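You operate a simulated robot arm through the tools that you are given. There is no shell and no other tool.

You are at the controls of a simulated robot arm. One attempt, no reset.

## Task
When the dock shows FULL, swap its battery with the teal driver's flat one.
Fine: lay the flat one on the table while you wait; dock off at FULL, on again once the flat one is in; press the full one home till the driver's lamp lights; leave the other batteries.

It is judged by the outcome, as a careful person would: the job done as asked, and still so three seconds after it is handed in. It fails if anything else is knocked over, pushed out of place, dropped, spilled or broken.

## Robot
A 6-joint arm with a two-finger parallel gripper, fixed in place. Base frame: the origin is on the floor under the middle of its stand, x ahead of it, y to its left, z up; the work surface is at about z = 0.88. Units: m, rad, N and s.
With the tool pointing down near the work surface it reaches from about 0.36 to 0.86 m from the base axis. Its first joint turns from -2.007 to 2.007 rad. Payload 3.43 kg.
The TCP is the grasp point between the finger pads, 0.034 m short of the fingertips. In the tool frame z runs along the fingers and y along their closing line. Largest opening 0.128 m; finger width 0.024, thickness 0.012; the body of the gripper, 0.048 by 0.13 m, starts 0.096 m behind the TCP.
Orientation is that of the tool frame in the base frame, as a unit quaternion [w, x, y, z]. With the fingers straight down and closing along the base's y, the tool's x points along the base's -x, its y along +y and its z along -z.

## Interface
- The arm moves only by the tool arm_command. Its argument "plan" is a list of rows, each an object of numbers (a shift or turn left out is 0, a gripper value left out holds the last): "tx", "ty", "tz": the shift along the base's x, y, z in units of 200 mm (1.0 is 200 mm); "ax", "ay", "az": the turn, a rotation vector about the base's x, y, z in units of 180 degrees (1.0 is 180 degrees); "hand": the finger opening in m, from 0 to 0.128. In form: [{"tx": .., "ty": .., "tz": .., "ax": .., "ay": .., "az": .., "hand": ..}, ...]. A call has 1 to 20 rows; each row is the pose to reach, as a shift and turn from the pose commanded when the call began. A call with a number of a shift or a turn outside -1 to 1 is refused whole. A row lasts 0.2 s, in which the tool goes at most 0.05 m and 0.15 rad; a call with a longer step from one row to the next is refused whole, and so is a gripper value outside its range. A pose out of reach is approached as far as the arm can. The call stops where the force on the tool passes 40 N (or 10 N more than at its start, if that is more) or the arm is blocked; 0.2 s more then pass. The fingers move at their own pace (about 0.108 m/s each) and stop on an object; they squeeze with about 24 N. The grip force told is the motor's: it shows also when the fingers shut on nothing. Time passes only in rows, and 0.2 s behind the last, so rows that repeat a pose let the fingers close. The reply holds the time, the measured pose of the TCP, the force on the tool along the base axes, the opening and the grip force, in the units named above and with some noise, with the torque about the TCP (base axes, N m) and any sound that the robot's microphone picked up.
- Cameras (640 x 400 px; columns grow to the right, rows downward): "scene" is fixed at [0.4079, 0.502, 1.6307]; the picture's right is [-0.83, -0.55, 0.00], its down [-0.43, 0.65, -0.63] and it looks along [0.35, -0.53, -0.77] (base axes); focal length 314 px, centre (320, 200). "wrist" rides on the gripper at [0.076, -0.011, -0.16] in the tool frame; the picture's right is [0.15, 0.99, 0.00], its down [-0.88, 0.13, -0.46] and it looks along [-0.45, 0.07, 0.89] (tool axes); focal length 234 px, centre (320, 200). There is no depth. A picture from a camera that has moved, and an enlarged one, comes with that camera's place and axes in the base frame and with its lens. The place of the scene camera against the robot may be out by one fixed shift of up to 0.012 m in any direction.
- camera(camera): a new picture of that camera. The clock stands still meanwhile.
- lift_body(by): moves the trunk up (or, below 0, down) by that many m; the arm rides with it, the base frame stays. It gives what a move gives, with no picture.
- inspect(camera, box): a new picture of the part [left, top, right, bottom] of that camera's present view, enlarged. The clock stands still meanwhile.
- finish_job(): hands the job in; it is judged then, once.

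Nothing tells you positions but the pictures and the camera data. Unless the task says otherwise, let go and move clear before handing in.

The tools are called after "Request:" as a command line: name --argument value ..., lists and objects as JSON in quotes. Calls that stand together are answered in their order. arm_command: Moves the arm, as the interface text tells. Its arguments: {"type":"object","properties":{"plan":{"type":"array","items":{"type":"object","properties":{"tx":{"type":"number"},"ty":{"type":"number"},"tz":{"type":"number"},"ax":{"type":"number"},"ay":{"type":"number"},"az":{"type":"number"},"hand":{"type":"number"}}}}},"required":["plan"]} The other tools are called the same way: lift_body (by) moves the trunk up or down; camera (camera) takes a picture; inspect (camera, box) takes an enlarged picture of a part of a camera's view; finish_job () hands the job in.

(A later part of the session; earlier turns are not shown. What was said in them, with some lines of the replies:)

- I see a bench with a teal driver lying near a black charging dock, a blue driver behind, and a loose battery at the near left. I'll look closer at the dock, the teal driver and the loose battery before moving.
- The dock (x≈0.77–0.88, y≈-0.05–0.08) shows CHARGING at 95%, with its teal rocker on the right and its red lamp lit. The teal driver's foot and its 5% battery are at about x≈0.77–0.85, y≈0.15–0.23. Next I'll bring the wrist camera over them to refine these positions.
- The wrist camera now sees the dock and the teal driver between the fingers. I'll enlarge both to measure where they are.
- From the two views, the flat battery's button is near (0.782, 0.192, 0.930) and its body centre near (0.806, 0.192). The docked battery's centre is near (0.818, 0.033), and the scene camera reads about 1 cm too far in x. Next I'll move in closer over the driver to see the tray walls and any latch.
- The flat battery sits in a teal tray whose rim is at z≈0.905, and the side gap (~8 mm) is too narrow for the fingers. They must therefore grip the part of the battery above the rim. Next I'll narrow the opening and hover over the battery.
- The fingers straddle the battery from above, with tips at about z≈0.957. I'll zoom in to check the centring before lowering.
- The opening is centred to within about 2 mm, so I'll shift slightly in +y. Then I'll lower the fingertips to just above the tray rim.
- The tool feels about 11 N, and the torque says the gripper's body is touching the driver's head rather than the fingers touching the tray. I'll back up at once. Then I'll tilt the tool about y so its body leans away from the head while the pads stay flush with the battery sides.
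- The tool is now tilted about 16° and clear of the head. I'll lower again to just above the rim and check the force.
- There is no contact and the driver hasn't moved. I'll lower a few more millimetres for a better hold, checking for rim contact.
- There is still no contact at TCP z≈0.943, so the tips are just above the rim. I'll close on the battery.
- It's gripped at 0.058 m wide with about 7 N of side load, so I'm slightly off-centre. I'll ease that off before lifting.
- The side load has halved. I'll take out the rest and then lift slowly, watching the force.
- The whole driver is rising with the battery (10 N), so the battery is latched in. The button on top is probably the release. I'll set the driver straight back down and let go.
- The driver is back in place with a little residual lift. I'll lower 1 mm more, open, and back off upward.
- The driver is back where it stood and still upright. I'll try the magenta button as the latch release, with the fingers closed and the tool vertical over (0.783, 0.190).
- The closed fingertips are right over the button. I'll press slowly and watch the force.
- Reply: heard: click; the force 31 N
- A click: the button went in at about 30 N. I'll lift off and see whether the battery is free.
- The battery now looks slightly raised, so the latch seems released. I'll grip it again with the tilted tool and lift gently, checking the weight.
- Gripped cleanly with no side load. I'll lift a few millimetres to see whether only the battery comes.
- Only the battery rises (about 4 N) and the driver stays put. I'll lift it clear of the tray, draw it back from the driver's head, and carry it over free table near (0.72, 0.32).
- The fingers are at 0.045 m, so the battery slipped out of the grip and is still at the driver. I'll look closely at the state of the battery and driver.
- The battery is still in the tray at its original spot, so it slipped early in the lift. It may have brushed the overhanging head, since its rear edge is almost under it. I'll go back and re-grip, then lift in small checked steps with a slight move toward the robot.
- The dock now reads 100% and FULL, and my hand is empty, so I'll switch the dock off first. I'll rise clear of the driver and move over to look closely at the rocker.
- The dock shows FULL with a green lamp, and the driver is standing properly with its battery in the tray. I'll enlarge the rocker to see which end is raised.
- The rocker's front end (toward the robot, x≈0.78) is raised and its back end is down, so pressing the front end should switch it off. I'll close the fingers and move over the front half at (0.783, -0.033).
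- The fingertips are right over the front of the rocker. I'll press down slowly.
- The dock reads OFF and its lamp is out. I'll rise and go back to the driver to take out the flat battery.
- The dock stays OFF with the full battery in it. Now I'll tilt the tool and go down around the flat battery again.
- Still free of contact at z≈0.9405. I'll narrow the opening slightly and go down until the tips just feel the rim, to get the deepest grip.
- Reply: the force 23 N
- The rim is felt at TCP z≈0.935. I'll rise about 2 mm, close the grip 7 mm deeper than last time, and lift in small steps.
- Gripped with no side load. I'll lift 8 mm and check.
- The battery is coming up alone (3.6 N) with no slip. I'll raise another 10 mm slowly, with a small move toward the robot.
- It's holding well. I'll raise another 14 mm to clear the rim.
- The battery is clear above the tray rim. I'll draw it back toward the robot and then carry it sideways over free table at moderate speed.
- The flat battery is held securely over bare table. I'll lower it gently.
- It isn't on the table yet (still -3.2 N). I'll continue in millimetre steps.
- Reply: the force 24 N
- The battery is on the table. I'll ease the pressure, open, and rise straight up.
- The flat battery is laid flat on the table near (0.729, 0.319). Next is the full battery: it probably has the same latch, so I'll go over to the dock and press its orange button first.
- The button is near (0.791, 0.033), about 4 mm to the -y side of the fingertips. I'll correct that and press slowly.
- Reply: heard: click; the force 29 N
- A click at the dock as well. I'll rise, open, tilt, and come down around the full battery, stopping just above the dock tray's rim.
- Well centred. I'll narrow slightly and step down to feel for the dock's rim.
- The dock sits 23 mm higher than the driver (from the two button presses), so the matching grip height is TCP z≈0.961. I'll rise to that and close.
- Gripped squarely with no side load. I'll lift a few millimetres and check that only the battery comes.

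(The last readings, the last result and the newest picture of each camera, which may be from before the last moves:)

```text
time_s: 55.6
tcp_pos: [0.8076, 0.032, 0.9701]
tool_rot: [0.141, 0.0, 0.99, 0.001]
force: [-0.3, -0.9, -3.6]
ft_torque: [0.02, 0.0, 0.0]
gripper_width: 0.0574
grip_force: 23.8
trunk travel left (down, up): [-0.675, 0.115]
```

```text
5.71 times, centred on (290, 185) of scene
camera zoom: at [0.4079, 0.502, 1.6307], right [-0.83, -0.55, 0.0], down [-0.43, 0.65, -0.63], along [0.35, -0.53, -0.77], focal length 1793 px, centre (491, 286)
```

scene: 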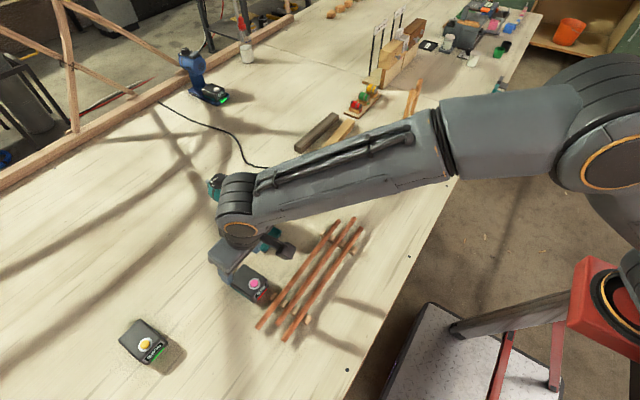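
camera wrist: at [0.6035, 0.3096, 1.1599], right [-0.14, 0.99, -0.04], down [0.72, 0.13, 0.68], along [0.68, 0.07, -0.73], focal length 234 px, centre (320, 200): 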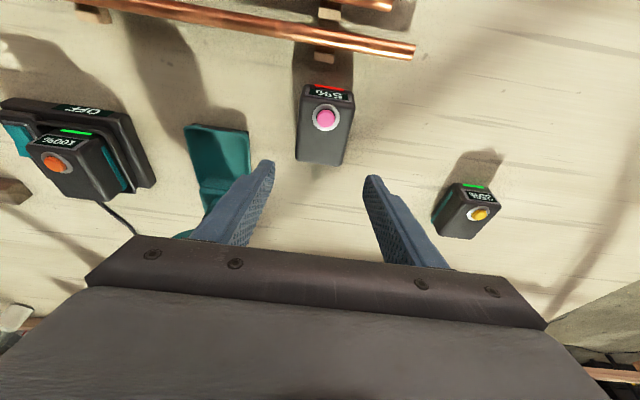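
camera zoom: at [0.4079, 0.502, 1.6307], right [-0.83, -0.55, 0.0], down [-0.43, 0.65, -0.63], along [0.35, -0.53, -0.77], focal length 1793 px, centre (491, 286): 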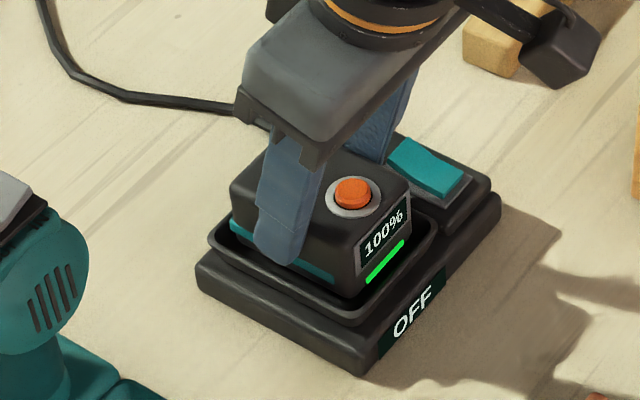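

Only the battery rises (3.6 N). I'll lift it clear, draw it back toward the robot, and carry it in front of the driver.

Request:
arm_command --plan '[{"tz": 0.02}, {"tz": 0.045}, {"tz": 0.075}, {"tz": 0.11}, {"tz": 0.15}, {"tz": 0.19, "tx": -0.03}, {"tz": 0.2, "tx": -0.1}, {"tz": 0.2, "tx": -0.18}, {"tz": 0.2, "tx": -0.26, "ty": 0.03}, {"tz": 0.2, "tx": -0.32, "ty": 0.1}, {"tz": 0.2, "tx": -0.35, "ty": 0.19}, {"tz": 0.2, "tx": -0.35, "ty": 0.29}, {"tz": 0.2, "tx": -0.35, "ty": 0.39}, {"tz": 0.2, "tx": -0.35, "ty": 0.49}, {"tz": 0.2, "tx": -0.35, "ty": 0.59}, {"tz": 0.2, "tx": -0.35, "ty": 0.69}, {"tz": 0.2, "tx": -0.35, "ty": 0.76}, {"tz": 0.2, "tx": -0.35, "ty": 0.79}]'

Request:
camera --camera "wrist"

Request:
inspect --camera "scene" --box '[200, 150, 340, 260]'

```text
time_s: 59.4
tcp_pos: [0.7385, 0.1901, 1.0088]
tool_rot: [0.142, 0.001, 0.99, 0.0]
force: [0.8, -0.2, -3.5]
ft_torque: [-0.02, 0.0, 0.0]
gripper_width: 0.0579
grip_force: 24.2
trunk travel left (down, up): [-0.675, 0.115]
```

```text
taken
camera wrist: at [0.6196, 0.179, 1.1414], right [-0.14, 0.99, -0.04], down [0.72, 0.13, 0.68], along [0.68, 0.07, -0.73], focal length 234 px, centre (320, 200)
```

wrist: 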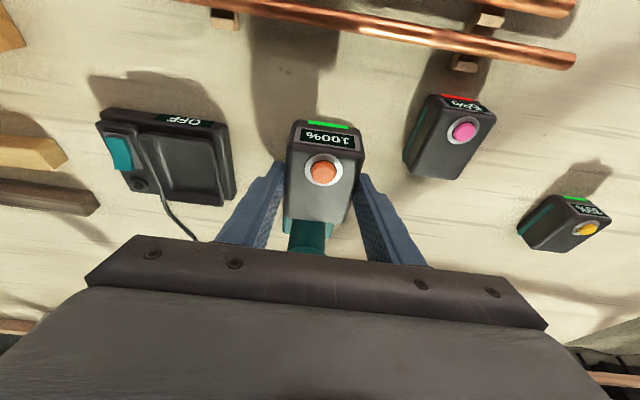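

```text
3.64 times, centred on (270, 205) of scene
camera zoom: at [0.4079, 0.502, 1.6307], right [-0.83, -0.55, 0.0], down [-0.43, 0.65, -0.63], along [0.35, -0.53, -0.77], focal length 1141 px, centre (502, 182)
```

zoom: 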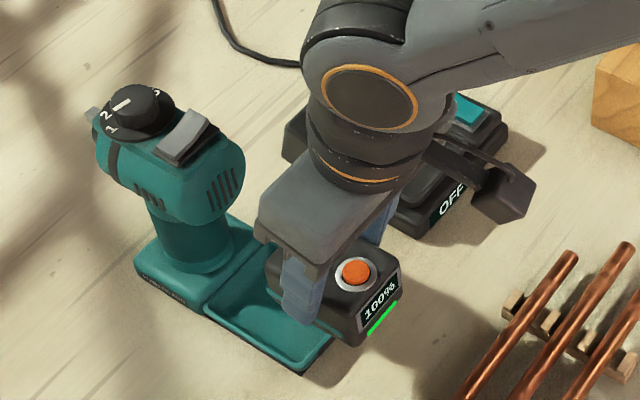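

The full battery is held firmly, the driver hasn't shifted, and its tray is empty. I'll retrace the extraction path: lower in front of the head, then ease in over the tray.

Request:
arm_command --plan '[{"tx": 0.03, "tz": -0.06}, {"tx": 0.09, "tz": -0.12}, {"tx": 0.15, "tz": -0.16}, {"tx": 0.21, "tz": -0.18}, {"tx": 0.265, "tz": -0.195}]'

Request:
inspect --camera "wrist" --box '[255, 75, 385, 205]'

Request:
inspect --camera "scene" --box '[210, 170, 300, 260]'

```text
time_s: 60.6
tcp_pos: [0.7905, 0.1906, 0.9715]
tool_rot: [0.14, 0.0, 0.99, 0.0]
force: [-0.6, 0.0, -3.0]
ft_torque: [-0.02, -0.02, -0.02]
gripper_width: 0.0577
grip_force: 24.6
trunk travel left (down, up): [-0.675, 0.115]
```

```text
3.08 times, centred on (320, 140) of wrist
camera zoom: at [0.6723, 0.1793, 1.103], right [-0.14, 0.99, -0.04], down [0.72, 0.13, 0.68], along [0.68, 0.07, -0.73], focal length 720 px, centre (320, 385)
```

zoom: 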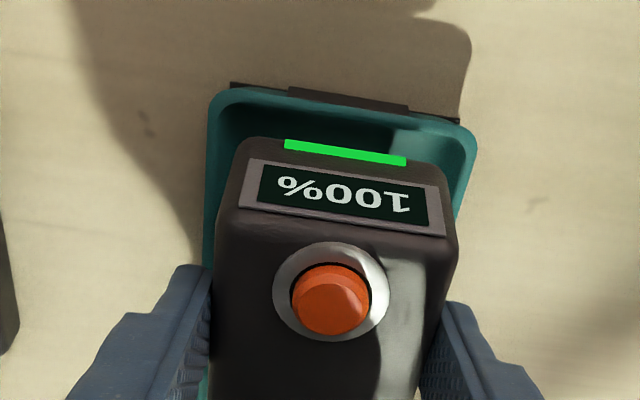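

```text
4.44 times, centred on (255, 215) of scene
camera zoom: at [0.4079, 0.502, 1.6307], right [-0.83, -0.55, 0.0], down [-0.43, 0.65, -0.63], along [0.35, -0.53, -0.77], focal length 1395 px, centre (609, 133)
```

zoom: 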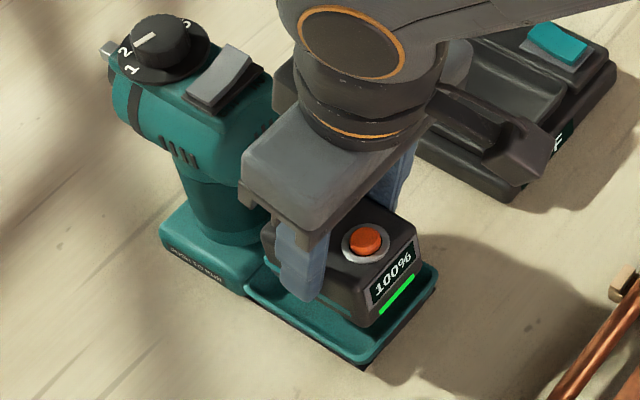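

The battery sits about 2.5 mm further forward and lower in the fingers than the flat one did, so I'll correct the target to x≈0.8006. Now I'll lower it into the tray in small steps.

Request:
arm_command --plan '[{"tx": 0.02, "tz": -0.03}, {"tx": 0.04, "tz": -0.06}, {"tx": 0.053, "tz": -0.085}, {"tx": 0.053, "tz": -0.1}]'

Request:
inspect --camera "wrist" --box '[255, 75, 385, 205]'

Request:
inspect --camera "scene" --box '[220, 190, 290, 260]'

```text
time_s: 61.6
tcp_pos: [0.8006, 0.1893, 0.9514]
tool_rot: [0.141, 0.0, 0.99, 0.0]
force: [0.0, -0.3, -3.4]
ft_torque: [-0.02, -0.04, 0.0]
gripper_width: 0.0579
grip_force: 24.4
trunk travel left (down, up): [-0.675, 0.115]
```

```text
3.08 times, centred on (320, 140) of wrist
camera zoom: at [0.6828, 0.179, 1.0835], right [-0.14, 0.99, -0.04], down [0.72, 0.13, 0.68], along [0.68, 0.07, -0.73], focal length 720 px, centre (320, 385)
```

zoom: 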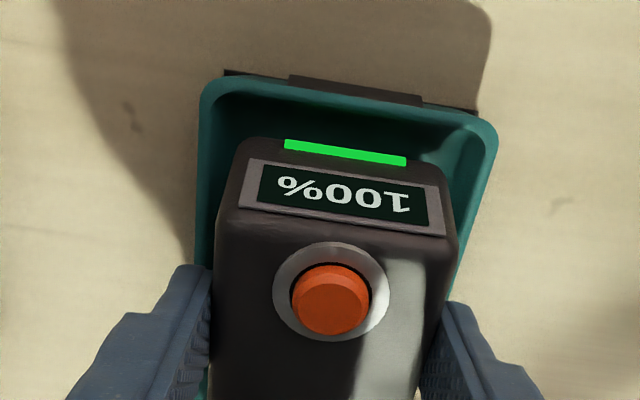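

```text
5.71 times, centred on (255, 225) of scene
camera zoom: at [0.4079, 0.502, 1.6307], right [-0.83, -0.55, 0.0], down [-0.43, 0.65, -0.63], along [0.35, -0.53, -0.77], focal length 1793 px, centre (691, 57)
```

zoom: 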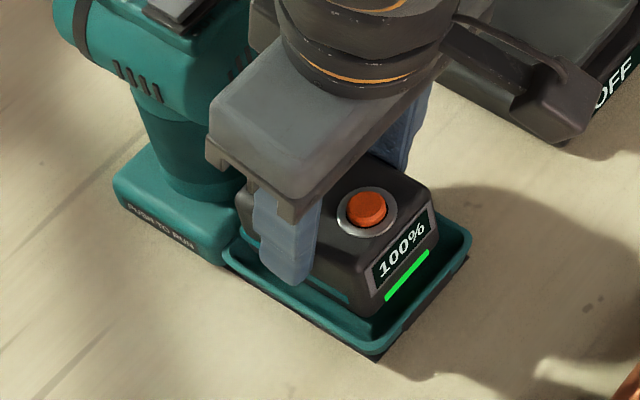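

The alignment matches the old seat to about a millimetre. I'll lower further, watching the force.

Request:
arm_command --plan '[{"tz": -0.015}, {"tz": -0.03}, {"tz": -0.04}, {"tz": -0.05}]'

Request:
inspect --camera "wrist" --box '[255, 75, 385, 205]'

Request:
inspect --camera "scene" --box '[220, 190, 290, 260]'

```text
time_s: 62.6
tcp_pos: [0.8009, 0.1894, 0.9392]
tool_rot: [0.14, 0.0, 0.99, 0.0]
force: [-0.1, 0.6, -3.8]
ft_torque: [0.03, 0.03, -0.01]
gripper_width: 0.0577
grip_force: 23.7
trunk travel left (down, up): [-0.675, 0.115]
```

```text
3.08 times, centred on (320, 140) of wrist
camera zoom: at [0.6825, 0.1791, 1.0725], right [-0.14, 0.99, -0.04], down [0.72, 0.13, 0.68], along [0.68, 0.07, -0.73], focal length 720 px, centre (320, 385)
```

zoom: 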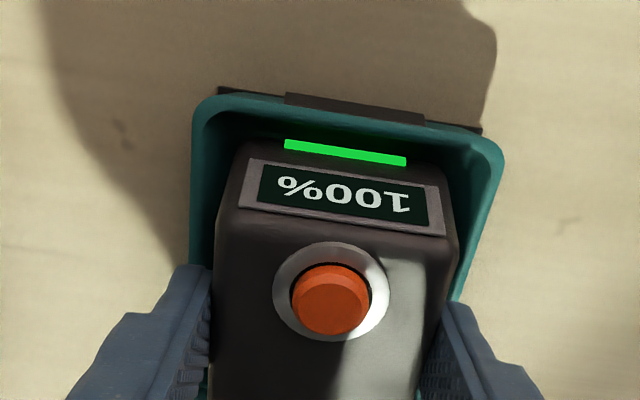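

```text
5.71 times, centred on (255, 225) of scene
camera zoom: at [0.4079, 0.502, 1.6307], right [-0.83, -0.55, 0.0], down [-0.43, 0.65, -0.63], along [0.35, -0.53, -0.77], focal length 1793 px, centre (691, 57)
```

zoom: 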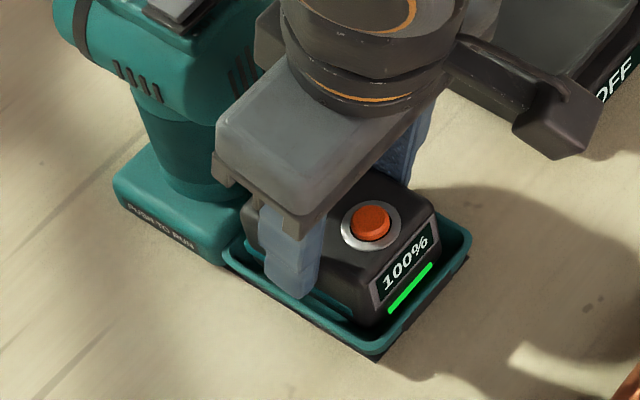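

Nearly seated but still hanging. I'll continue down in 1 mm steps.

Request:
arm_command --plan '[{"tz": -0.006}, {"tz": -0.012}, {"tz": -0.018}]'

Request:
inspect --camera "wrist" --box '[255, 75, 385, 205]'

```text
time_s: 63.4
tcp_pos: [0.8005, 0.1901, 0.9396]
tool_rot: [0.142, 0.0, 0.99, 0.0]
force: [-12.0, -2.9, 17.1]
ft_torque: [-0.09, 0.45, -0.08]
gripper_width: 0.0576
grip_force: 24.3
trunk travel left (down, up): [-0.675, 0.115]
```

```text
3.08 times, centred on (320, 140) of wrist
camera zoom: at [0.6822, 0.1793, 1.0718], right [-0.14, 0.99, -0.04], down [0.72, 0.13, 0.69], along [0.68, 0.07, -0.73], focal length 720 px, centre (320, 385)
```

zoom: 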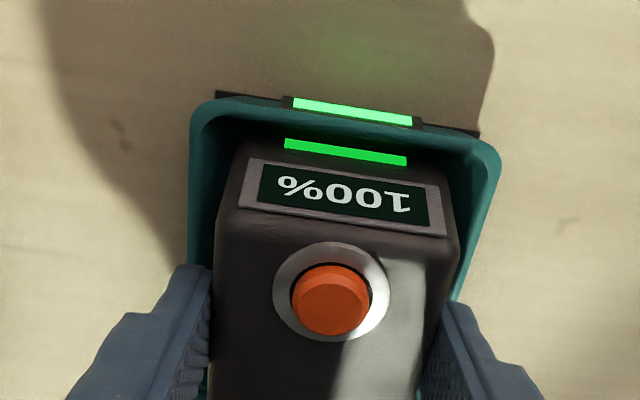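

The driver's lamp has lit green: the full battery is home. I'll relax the load, open, and rise, then confirm the lamp stays on.

Request:
arm_command --plan '[{"tz": 0.006, "tx": -0.006}, {"tz": 0.012, "tx": -0.008}, {"tz": 0.012, "tx": -0.008, "hand": 0.064}, {"tz": 0.012, "tx": -0.008, "hand": 0.072}, {"tz": 0.05, "tx": -0.008}, {"tz": 0.15, "tx": -0.02}, {"tz": 0.3, "tx": -0.05}]'

Request:
inspect --camera "wrist" --box '[255, 75, 385, 205]'

Request:
inspect --camera "scene" --box '[210, 160, 310, 260]'

```text
time_s: 65.0
tcp_pos: [0.7897, 0.1885, 0.9972]
tool_rot: [0.14, 0.0, 0.99, 0.0]
force: [-0.1, 0.2, -0.3]
ft_torque: [0.02, 0.06, -0.01]
gripper_width: 0.0717
grip_force: 0.0
trunk travel left (down, up): [-0.675, 0.115]
```

```text
3.08 times, centred on (320, 140) of wrist
camera zoom: at [0.6726, 0.1785, 1.1294], right [-0.14, 0.99, -0.04], down [0.72, 0.13, 0.68], along [0.68, 0.07, -0.73], focal length 720 px, centre (320, 385)
```

zoom: 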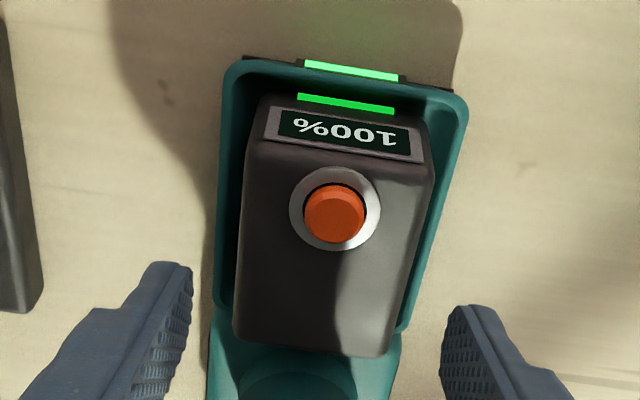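

```text
4.00 times, centred on (260, 210) of scene
camera zoom: at [0.4079, 0.502, 1.6307], right [-0.83, -0.55, 0.0], down [-0.43, 0.65, -0.63], along [0.35, -0.53, -0.77], focal length 1255 px, centre (560, 160)
```

zoom: 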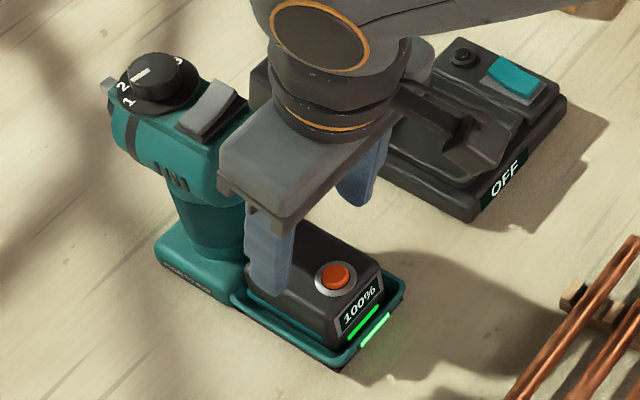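

The driver's lamp stays lit with the 100% battery in and released. Now I'll go back for the flat one on the table.

Request:
arm_command --plan '[{"tx": -0.1, "tz": 0.05}, {"tx": -0.23, "tz": 0.1}, {"tx": -0.353, "tz": 0.13, "hand": 0.078}, {"tx": -0.353, "tz": 0.13, "ty": 0.15}, {"tx": -0.353, "tz": 0.13, "ty": 0.35}, {"tx": -0.353, "tz": 0.13, "ty": 0.55}, {"tx": -0.353, "tz": 0.13, "ty": 0.65}, {"tx": -0.353, "tz": 0.0, "ty": 0.65}, {"tx": -0.353, "tz": -0.1, "ty": 0.65}]'

Request:
camera --camera "wrist"

Request:
inspect --camera "wrist" --box '[245, 75, 395, 215]'

```text
time_s: 67.0
tcp_pos: [0.7214, 0.3192, 0.9773]
tool_rot: [0.141, 0.0, 0.99, -0.001]
force: [0.0, 0.0, 0.7]
ft_torque: [0.01, -0.02, -0.01]
gripper_width: 0.0781
grip_force: 0.0
trunk travel left (down, up): [-0.675, 0.115]
```

```text
taken
camera wrist: at [0.6026, 0.3096, 1.1095], right [-0.14, 0.99, -0.04], down [0.72, 0.13, 0.68], along [0.68, 0.07, -0.73], focal length 234 px, centre (320, 200)
```

wrist: 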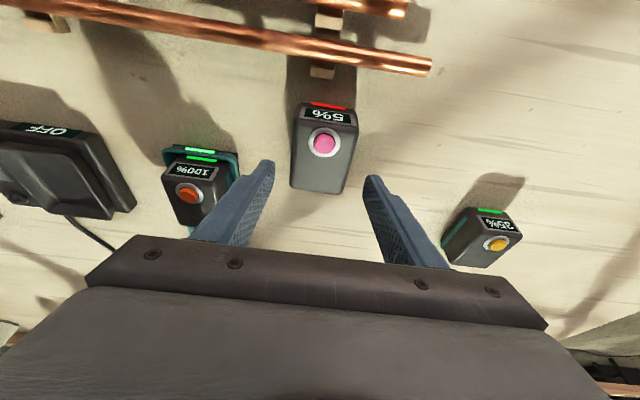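

```text
2.86 times, centred on (320, 145) of wrist
camera zoom: at [0.6026, 0.3096, 1.1095], right [-0.14, 0.99, -0.04], down [0.72, 0.13, 0.68], along [0.68, 0.07, -0.73], focal length 669 px, centre (320, 357)
```

zoom: 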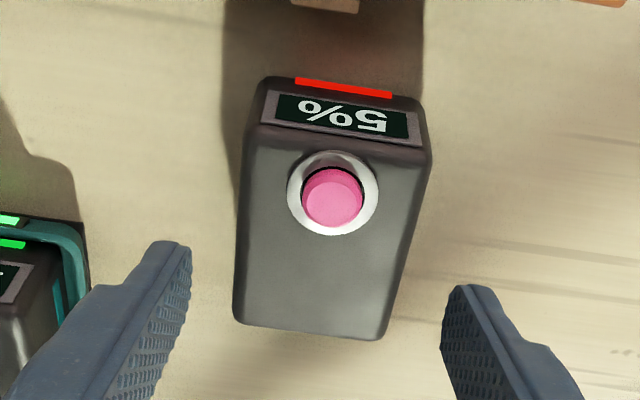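

The flat battery is where I left it, between the fingers. I'll lower, grip it at the same height as before, and lift.

Request:
arm_command --plan '[{"tz": -0.08}, {"tz": -0.16}, {"tz": -0.21}, {"tz": -0.23}, {"tz": -0.23, "hand": 0.062}, {"tz": -0.23, "hand": 0.045}, {"tz": -0.23, "hand": 0.045}]'

Request:
inspect --camera "wrist" --box '[255, 75, 385, 205]'

```text
time_s: 68.6
tcp_pos: [0.7208, 0.3189, 0.9303]
tool_rot: [0.141, 0.0, 0.99, 0.0]
force: [0.0, 0.5, -0.4]
ft_torque: [-0.01, -0.14, 0.01]
gripper_width: 0.0576
grip_force: 23.9
trunk travel left (down, up): [-0.675, 0.115]
```

```text
3.08 times, centred on (320, 140) of wrist
camera zoom: at [0.6025, 0.3093, 1.0627], right [-0.14, 0.99, -0.04], down [0.72, 0.13, 0.68], along [0.68, 0.07, -0.73], focal length 720 px, centre (320, 385)
```

zoom: 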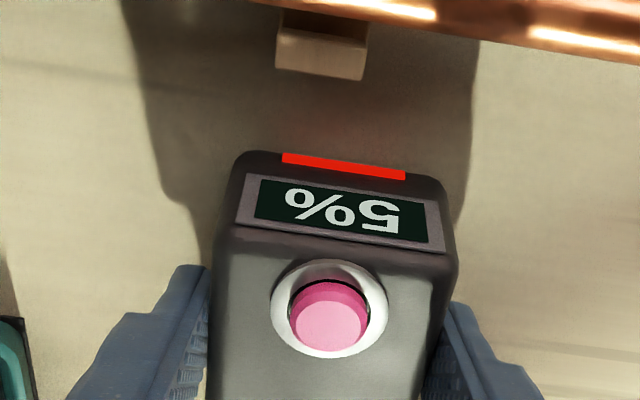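

Gripped evenly. I'll lift it and carry it past the front of the driver towards the dock.

Request:
arm_command --plan '[{"tz": 0.02}, {"tz": 0.06}, {"tz": 0.12}, {"tz": 0.2}, {"tz": 0.29}, {"tz": 0.37}, {"tz": 0.4, "ty": -0.05}, {"tz": 0.4, "ty": -0.14}, {"tz": 0.4, "ty": -0.24}, {"tz": 0.4, "ty": -0.34}, {"tz": 0.4, "ty": -0.44}, {"tz": 0.4, "ty": -0.54}, {"tz": 0.4, "ty": -0.64}, {"tz": 0.4, "ty": -0.74}, {"tz": 0.4, "ty": -0.84}, {"tz": 0.4, "ty": -0.93}, {"tz": 0.4, "ty": -1.0}]'

Request:
camera --camera "wrist"

```text
time_s: 72.2
tcp_pos: [0.7205, 0.1198, 1.0102]
tool_rot: [0.14, 0.0, 0.99, 0.0]
force: [0.4, -0.4, -3.5]
ft_torque: [0.04, 0.03, -0.03]
gripper_width: 0.0576
grip_force: 24.0
trunk travel left (down, up): [-0.675, 0.115]
```

```text
taken
camera wrist: at [0.6024, 0.1094, 1.143], right [-0.14, 0.99, -0.04], down [0.72, 0.13, 0.68], along [0.68, 0.07, -0.73], focal length 234 px, centre (320, 200)
```

wrist: 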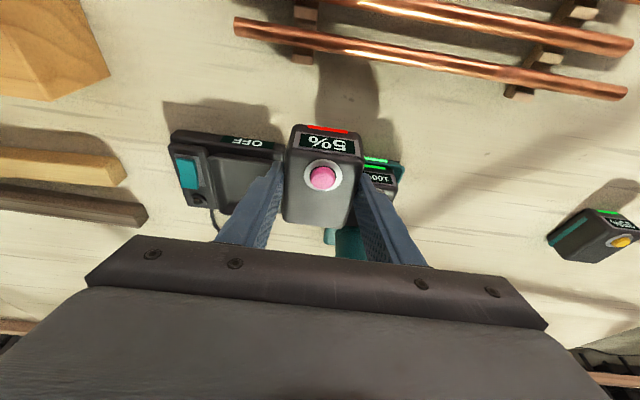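

The flat battery is held well. I'll move it over the dock bay at moderate height.

Request:
arm_command --plan '[{"ty": -0.08}, {"ty": -0.17}, {"ty": -0.26, "tx": 0.03}, {"ty": -0.34, "tx": 0.1}, {"ty": -0.4, "tx": 0.18}, {"ty": -0.43, "tx": 0.26}, {"ty": -0.44, "tx": 0.33}, {"ty": -0.44, "tx": 0.39}, {"ty": -0.44, "tx": 0.415, "tz": -0.03}, {"ty": -0.44, "tx": 0.415, "tz": -0.09}, {"ty": -0.44, "tx": 0.415, "tz": -0.14}]'

Request:
inspect --camera "wrist" --box '[245, 75, 395, 215]'

Request:
inspect --camera "scene" --box '[250, 150, 330, 220]'

```text
time_s: 74.6
tcp_pos: [0.8028, 0.0308, 0.9811]
tool_rot: [0.141, 0.0, 0.99, 0.001]
force: [-0.1, -0.2, -2.9]
ft_torque: [-0.02, 0.03, -0.02]
gripper_width: 0.0573
grip_force: 24.6
trunk travel left (down, up): [-0.675, 0.115]
```

```text
2.86 times, centred on (320, 145) of wrist
camera zoom: at [0.6854, 0.0206, 1.1147], right [-0.14, 0.99, -0.04], down [0.72, 0.13, 0.68], along [0.68, 0.07, -0.73], focal length 669 px, centre (320, 357)
```

zoom: 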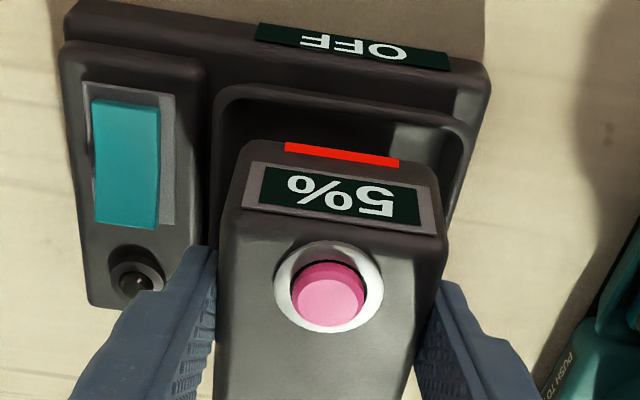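

```text
5.71 times, centred on (290, 185) of scene
camera zoom: at [0.4079, 0.502, 1.6307], right [-0.83, -0.55, 0.0], down [-0.43, 0.65, -0.63], along [0.35, -0.53, -0.77], focal length 1793 px, centre (491, 286)
```

zoom: 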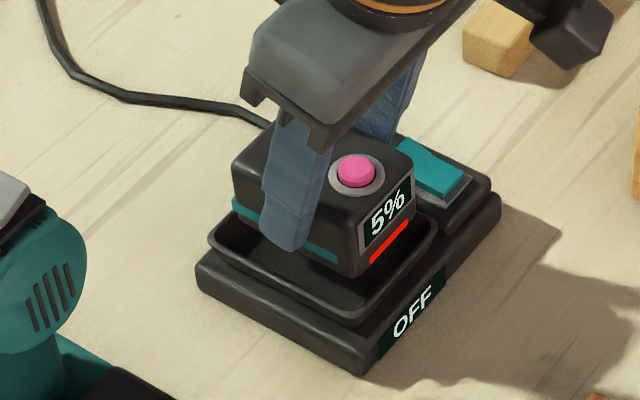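

The battery is over the bay. By the button positions it needs about 1.5 mm more in x; I'll correct that and lower to about 8 mm above the seat.

Request:
arm_command --plan '[{"tx": 0.008, "tz": -0.02}, {"tx": 0.008, "tz": -0.045}, {"tx": 0.008, "tz": -0.065}, {"tx": 0.008, "tz": -0.075}]'

Request:
inspect --camera "wrist" --box '[245, 75, 395, 215]'

Request:
inspect --camera "scene" --box '[250, 150, 330, 220]'

```text
time_s: 75.6
tcp_pos: [0.8056, 0.0334, 0.9664]
tool_rot: [0.141, 0.0, 0.99, 0.0]
force: [0.5, 0.0, -4.1]
ft_torque: [0.0, 0.02, 0.01]
gripper_width: 0.0578
grip_force: 24.4
trunk travel left (down, up): [-0.675, 0.115]
```

```text
2.86 times, centred on (320, 145) of wrist
camera zoom: at [0.6877, 0.0214, 1.1], right [-0.14, 0.99, -0.04], down [0.72, 0.13, 0.68], along [0.68, 0.07, -0.73], focal length 669 px, centre (320, 357)
```

zoom: 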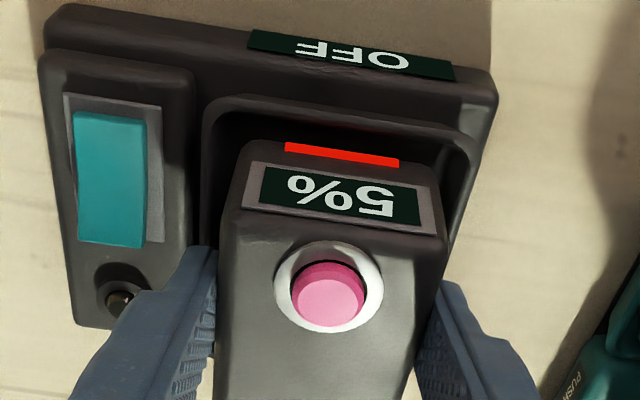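

```text
5.71 times, centred on (290, 185) of scene
camera zoom: at [0.4079, 0.502, 1.6307], right [-0.83, -0.55, 0.0], down [-0.43, 0.65, -0.63], along [0.35, -0.53, -0.77], focal length 1793 px, centre (491, 286)
```

zoom: 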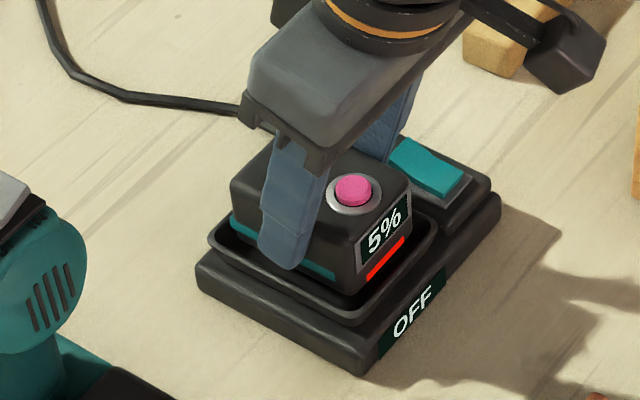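

The view matches how the full battery looked 8–10 mm above its seat. I'll lower gently into the bay.

Request:
arm_command --plan '[{"tz": -0.015}, {"tz": -0.028}, {"tz": -0.036}, {"tz": -0.042}]'

```text
time_s: 76.6
tcp_pos: [0.8065, 0.0331, 0.9596]
tool_rot: [0.141, 0.001, 0.99, 0.0]
force: [-0.5, -0.3, -3.1]
ft_torque: [0.0, 0.01, 0.04]
gripper_width: 0.0576
grip_force: 24.3
trunk travel left (down, up): [-0.675, 0.115]
```

Request:
arm_command --plan '[{"tz": -0.006}, {"tz": -0.012}, {"tz": -0.016}]'

Request:
inspect --camera "wrist" --box '[245, 75, 395, 215]'

```text
time_s: 77.4
tcp_pos: [0.8056, 0.0324, 0.957]
tool_rot: [0.141, 0.001, 0.99, 0.0]
force: [0.2, -0.3, -0.2]
ft_torque: [0.01, 0.07, 0.0]
gripper_width: 0.0576
grip_force: 23.4
trunk travel left (down, up): [-0.675, 0.115]
```

```text
2.86 times, centred on (320, 145) of wrist
camera zoom: at [0.6871, 0.0214, 1.0897], right [-0.14, 0.99, -0.04], down [0.72, 0.13, 0.68], along [0.68, 0.07, -0.73], focal length 669 px, centre (320, 357)
```

zoom: 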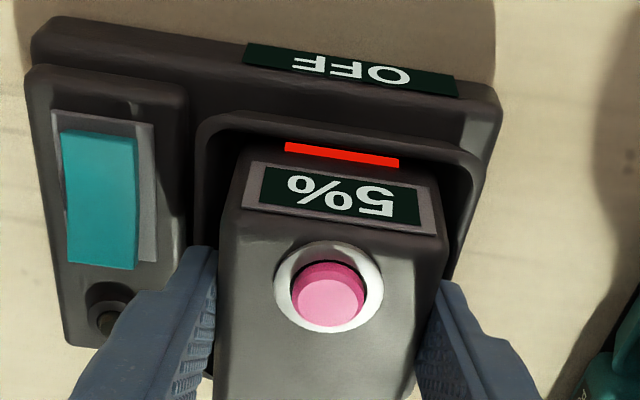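

The battery now rests in the bay (weight off the arm). I'll press it in the rest of the way.

Request:
arm_command --plan '[{"tz": -0.006}, {"tz": -0.012}, {"tz": -0.016}]'

Request:
inspect --camera "wrist" --box '[245, 75, 395, 215]'

Request:
inspect --camera "scene" --box '[250, 150, 330, 220]'

```text
time_s: 78.2
tcp_pos: [0.8054, 0.0314, 0.9566]
tool_rot: [0.143, 0.001, 0.99, 0.0]
force: [-4.7, -0.1, 26.9]
ft_torque: [-0.14, 0.52, -0.06]
gripper_width: 0.0574
grip_force: 23.9
trunk travel left (down, up): [-0.675, 0.115]
```

```text
2.86 times, centred on (320, 145) of wrist
camera zoom: at [0.6867, 0.0212, 1.0885], right [-0.14, 0.99, -0.04], down [0.71, 0.13, 0.69], along [0.69, 0.07, -0.73], focal length 669 px, centre (320, 357)
```

zoom: 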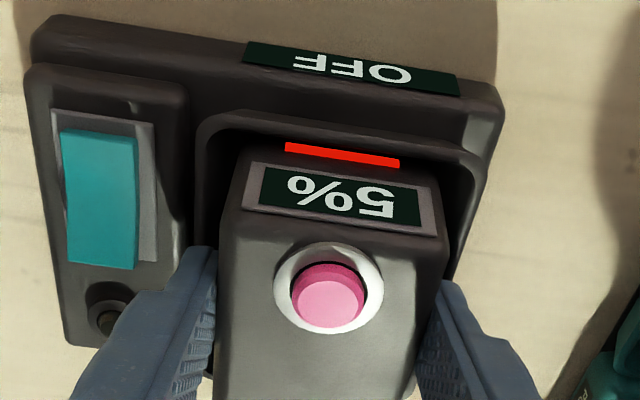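

```text
5.71 times, centred on (290, 185) of scene
camera zoom: at [0.4079, 0.502, 1.6307], right [-0.83, -0.55, 0.0], down [-0.43, 0.65, -0.63], along [0.35, -0.53, -0.77], focal length 1793 px, centre (491, 286)
```

zoom: 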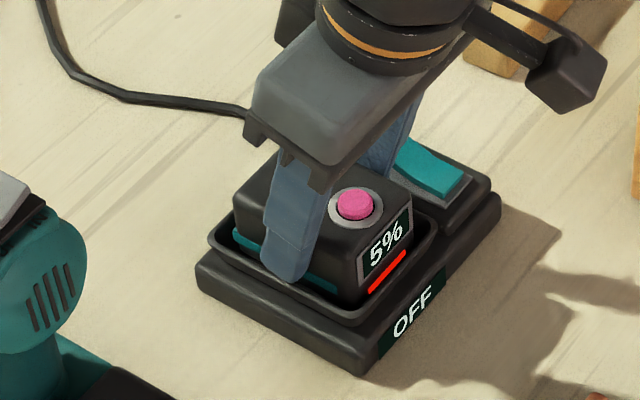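

The flat battery sits at the same position and height the full one did. I'll relax, open, and rise.

Request:
arm_command --plan '[{"tz": 0.008}, {"tz": 0.016}, {"tz": 0.016, "hand": 0.064}, {"tz": 0.016, "hand": 0.072}, {"tz": 0.06}, {"tz": 0.16}, {"tz": 0.3, "tx": -0.05}, {"tz": 0.45, "tx": -0.12}]'

Request:
inspect --camera "wrist" --box '[245, 75, 395, 215]'

Request:
inspect --camera "scene" --box '[250, 150, 330, 220]'

```text
time_s: 80.0
tcp_pos: [0.7806, 0.0322, 1.0427]
tool_rot: [0.14, 0.0, 0.99, 0.0]
force: [0.0, -0.2, 0.5]
ft_torque: [-0.01, 0.0, 0.02]
gripper_width: 0.0719
grip_force: 0.0
trunk travel left (down, up): [-0.675, 0.115]
```

```text
2.86 times, centred on (320, 145) of wrist
camera zoom: at [0.6615, 0.0211, 1.1761], right [-0.14, 0.99, -0.04], down [0.72, 0.13, 0.68], along [0.68, 0.07, -0.73], focal length 669 px, centre (320, 357)
```

zoom: 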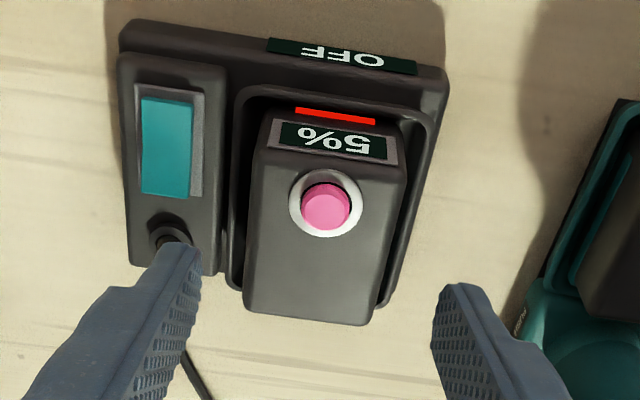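

```text
5.71 times, centred on (290, 185) of scene
camera zoom: at [0.4079, 0.502, 1.6307], right [-0.83, -0.55, 0.0], down [-0.43, 0.65, -0.63], along [0.35, -0.53, -0.77], focal length 1793 px, centre (491, 286)
```

zoom: 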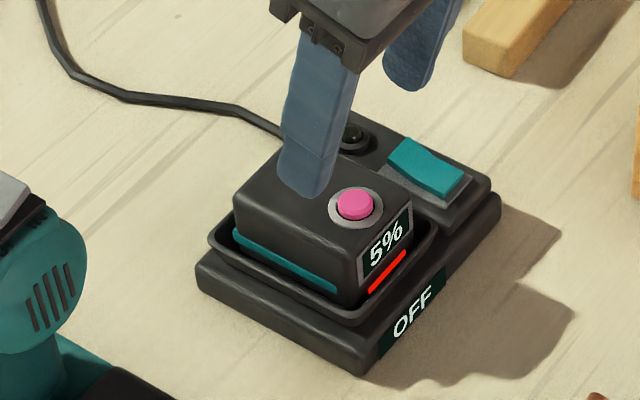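

The flat battery is in the dock and released. Now I'll turn the dock on again: the rocker's back end (near the lamp, x≈0.81) is the raised one, so I'll go over it with closed fingers and a vertical tool.

Request:
arm_command --plan '[{"ty": -0.1, "ay": 0.03, "hand": 0.03}, {"ty": -0.2, "ay": 0.06, "tx": 0.05, "hand": 0.0}, {"ty": -0.325, "ay": 0.09, "tx": 0.1, "hand": 0.0}, {"ty": -0.325, "ay": 0.09, "tx": 0.148, "hand": 0.0}, {"ty": -0.325, "ay": 0.09, "tx": 0.148, "tz": -0.15, "hand": 0.0}, {"ty": -0.325, "ay": 0.09, "tx": 0.148, "tz": -0.29, "hand": 0.0}, {"ty": -0.325, "ay": 0.09, "tx": 0.148, "tz": -0.335, "hand": 0.0}]'

Request:
inspect --camera "wrist" --box '[255, 100, 385, 230]'

Request:
inspect --camera "scene" --box '[260, 140, 340, 220]'

```text
time_s: 81.6
tcp_pos: [0.812, -0.0346, 0.9763]
tool_rot: [0.001, -0.001, 1.0, 0.0]
force: [0.0, -0.2, -0.1]
ft_torque: [0.02, -0.01, 0.01]
gripper_width: 0.0
grip_force: 23.8
trunk travel left (down, up): [-0.675, 0.115]
```

```text
3.08 times, centred on (320, 165) of wrist
camera zoom: at [0.7353, -0.045, 1.136], right [-0.15, 0.99, 0.0], down [0.88, 0.13, 0.46], along [0.45, 0.07, -0.89], focal length 720 px, centre (320, 308)
```

zoom: 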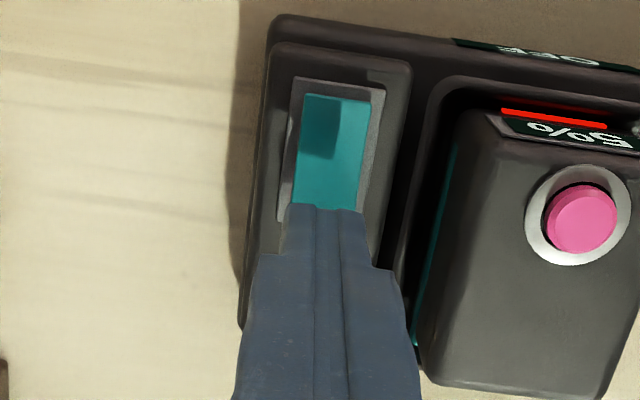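

```text
5.00 times, centred on (300, 180) of scene
camera zoom: at [0.4079, 0.502, 1.6307], right [-0.83, -0.55, 0.0], down [-0.43, 0.65, -0.63], along [0.35, -0.53, -0.77], focal length 1569 px, centre (420, 300)
```

zoom: 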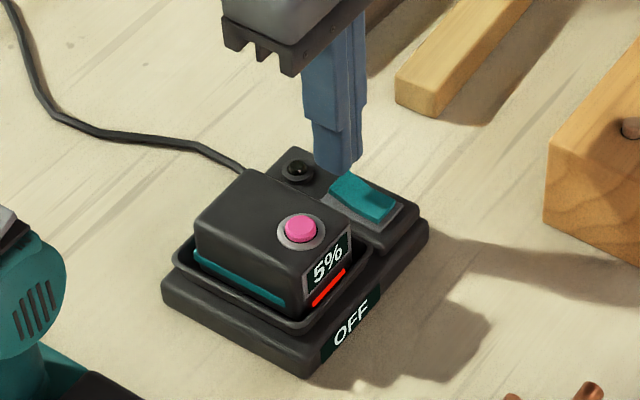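

The fingertips are over the rocker's back half. I'll press down slowly.

Request:
arm_command --plan '[{"tx": -0.008, "tz": -0.03}, {"tx": -0.008, "tz": -0.06}, {"tx": -0.008, "tz": -0.08}, {"tx": -0.008, "tz": -0.095}, {"tx": -0.008, "tz": -0.11}]'

Request:
inspect --camera "scene" --box '[260, 140, 340, 220]'

```text
time_s: 82.8
tcp_pos: [0.8085, -0.0335, 0.9549]
tool_rot: [0.001, 0.0, 1.0, 0.0]
force: [-4.2, -1.2, 14.0]
ft_torque: [-0.03, 0.27, 0.16]
gripper_width: 0.0
grip_force: 24.3
trunk travel left (down, up): [-0.675, 0.115]
```

```text
5.00 times, centred on (300, 180) of scene
camera zoom: at [0.4079, 0.502, 1.6307], right [-0.83, -0.55, 0.0], down [-0.43, 0.65, -0.63], along [0.35, -0.53, -0.77], focal length 1569 px, centre (420, 300)
```

zoom: 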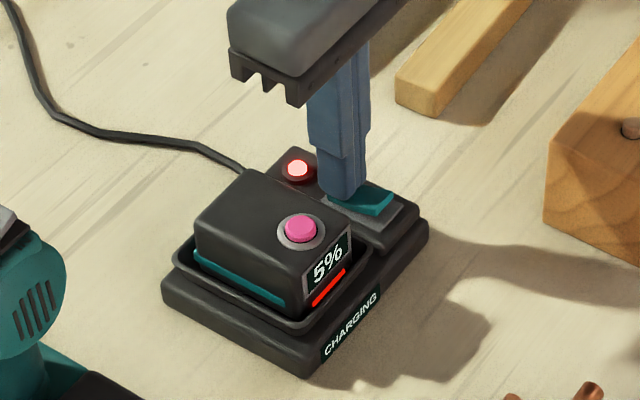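

The dock is on: its lamp is red again and it shows CHARGING with the 5% battery. I'll rise, move well clear, and check everything.

Request:
arm_command --plan '[{"tz": 0.06}, {"tz": 0.2}, {"tz": 0.4}, {"tz": 0.6, "tx": -0.1}, {"tz": 0.75, "tx": -0.25}, {"tz": 0.85, "tx": -0.45}, {"tz": 0.9, "tx": -0.65}, {"tz": 0.95, "tx": -0.85}, {"tz": 0.95, "tx": -1.0}, {"tz": 0.95, "tx": -1.0}]'

Request:
camera --camera "scene"

Request:
inspect --camera "scene" --box '[200, 150, 340, 250]'

Request:
camera --camera "wrist"

```text
time_s: 85.0
tcp_pos: [0.6082, -0.0334, 1.1443]
tool_rot: [0.001, 0.001, 1.0, 0.0]
force: [-0.3, 0.2, -0.6]
ft_torque: [-0.01, -0.01, 0.02]
gripper_width: 0.0002
grip_force: 24.2
trunk travel left (down, up): [-0.675, 0.115]
```

```text
taken
```

scene: 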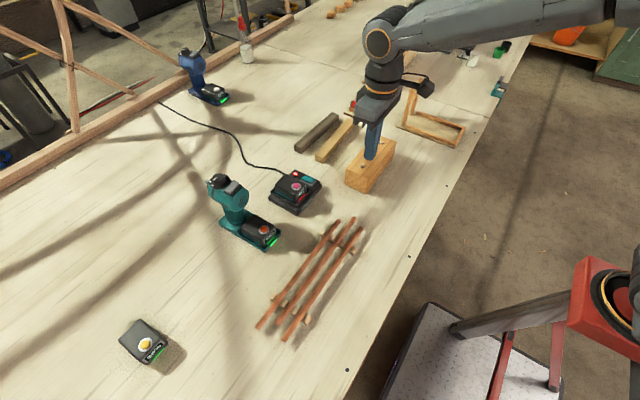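

```text
4.00 times, centred on (270, 200) of scene
camera zoom: at [0.4079, 0.502, 1.6307], right [-0.83, -0.55, 0.0], down [-0.43, 0.65, -0.63], along [0.35, -0.53, -0.77], focal length 1255 px, centre (520, 200)
```

zoom: 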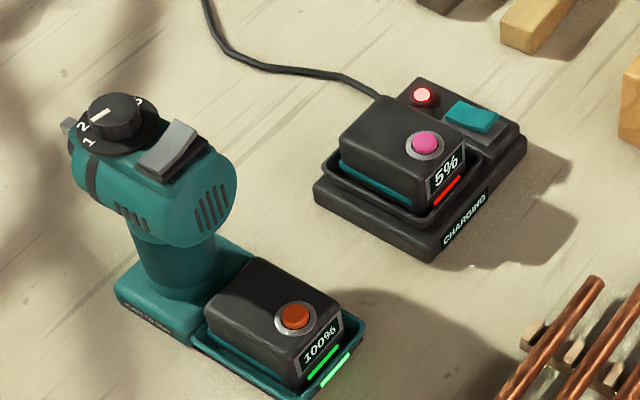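

```text
taken
camera wrist: at [0.5315, -0.0433, 1.3037], right [-0.15, 0.99, 0.0], down [0.88, 0.13, 0.46], along [0.45, 0.07, -0.89], focal length 234 px, centre (320, 200)
```

wrist: 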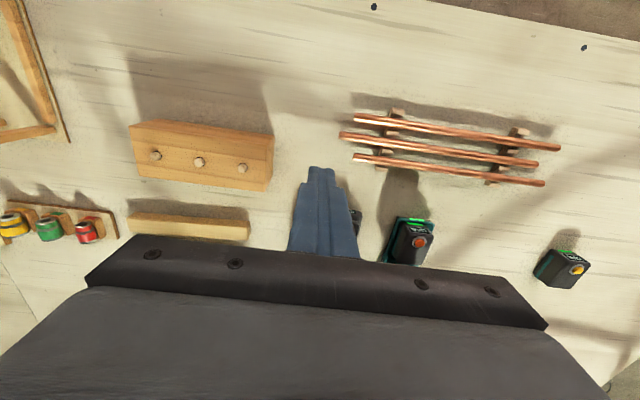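

The dock is ON and shows CHARGING with the 5% battery seated. The teal driver holds the 100% battery with its lamp lit, and the driver, dock and everything else stand where they started. The arm is clear, so I'm handing in.

Request:
finish_job

```text
The job is handed in.
```

The swap is done. The teal driver now holds the 100% battery with its lamp lit. The dock is back on, showing CHARGING with the 5% battery in it.

- **Order of steps:** The dock reached FULL before the flat battery was out. I switched the dock off first, then laid the flat one on the table and moved the full one across.
- **First attempts at the flat battery:** The battery was latched, so my first pull lifted the whole driver by several millimetres. I set it straight back down. Pressing the button on top of the battery released the latch. On the next try the battery slipped out of the grip and dropped back into its tray.
- **Contact with the driver:** The gripper body also touched the driver's head lightly (about 11 N) on the first approach, and I backed off at once.
- **State at the end:** In the last pictures the driver, dock, other batteries and the rest of the bench look as they did at the start. The arm was clear when I handed in.
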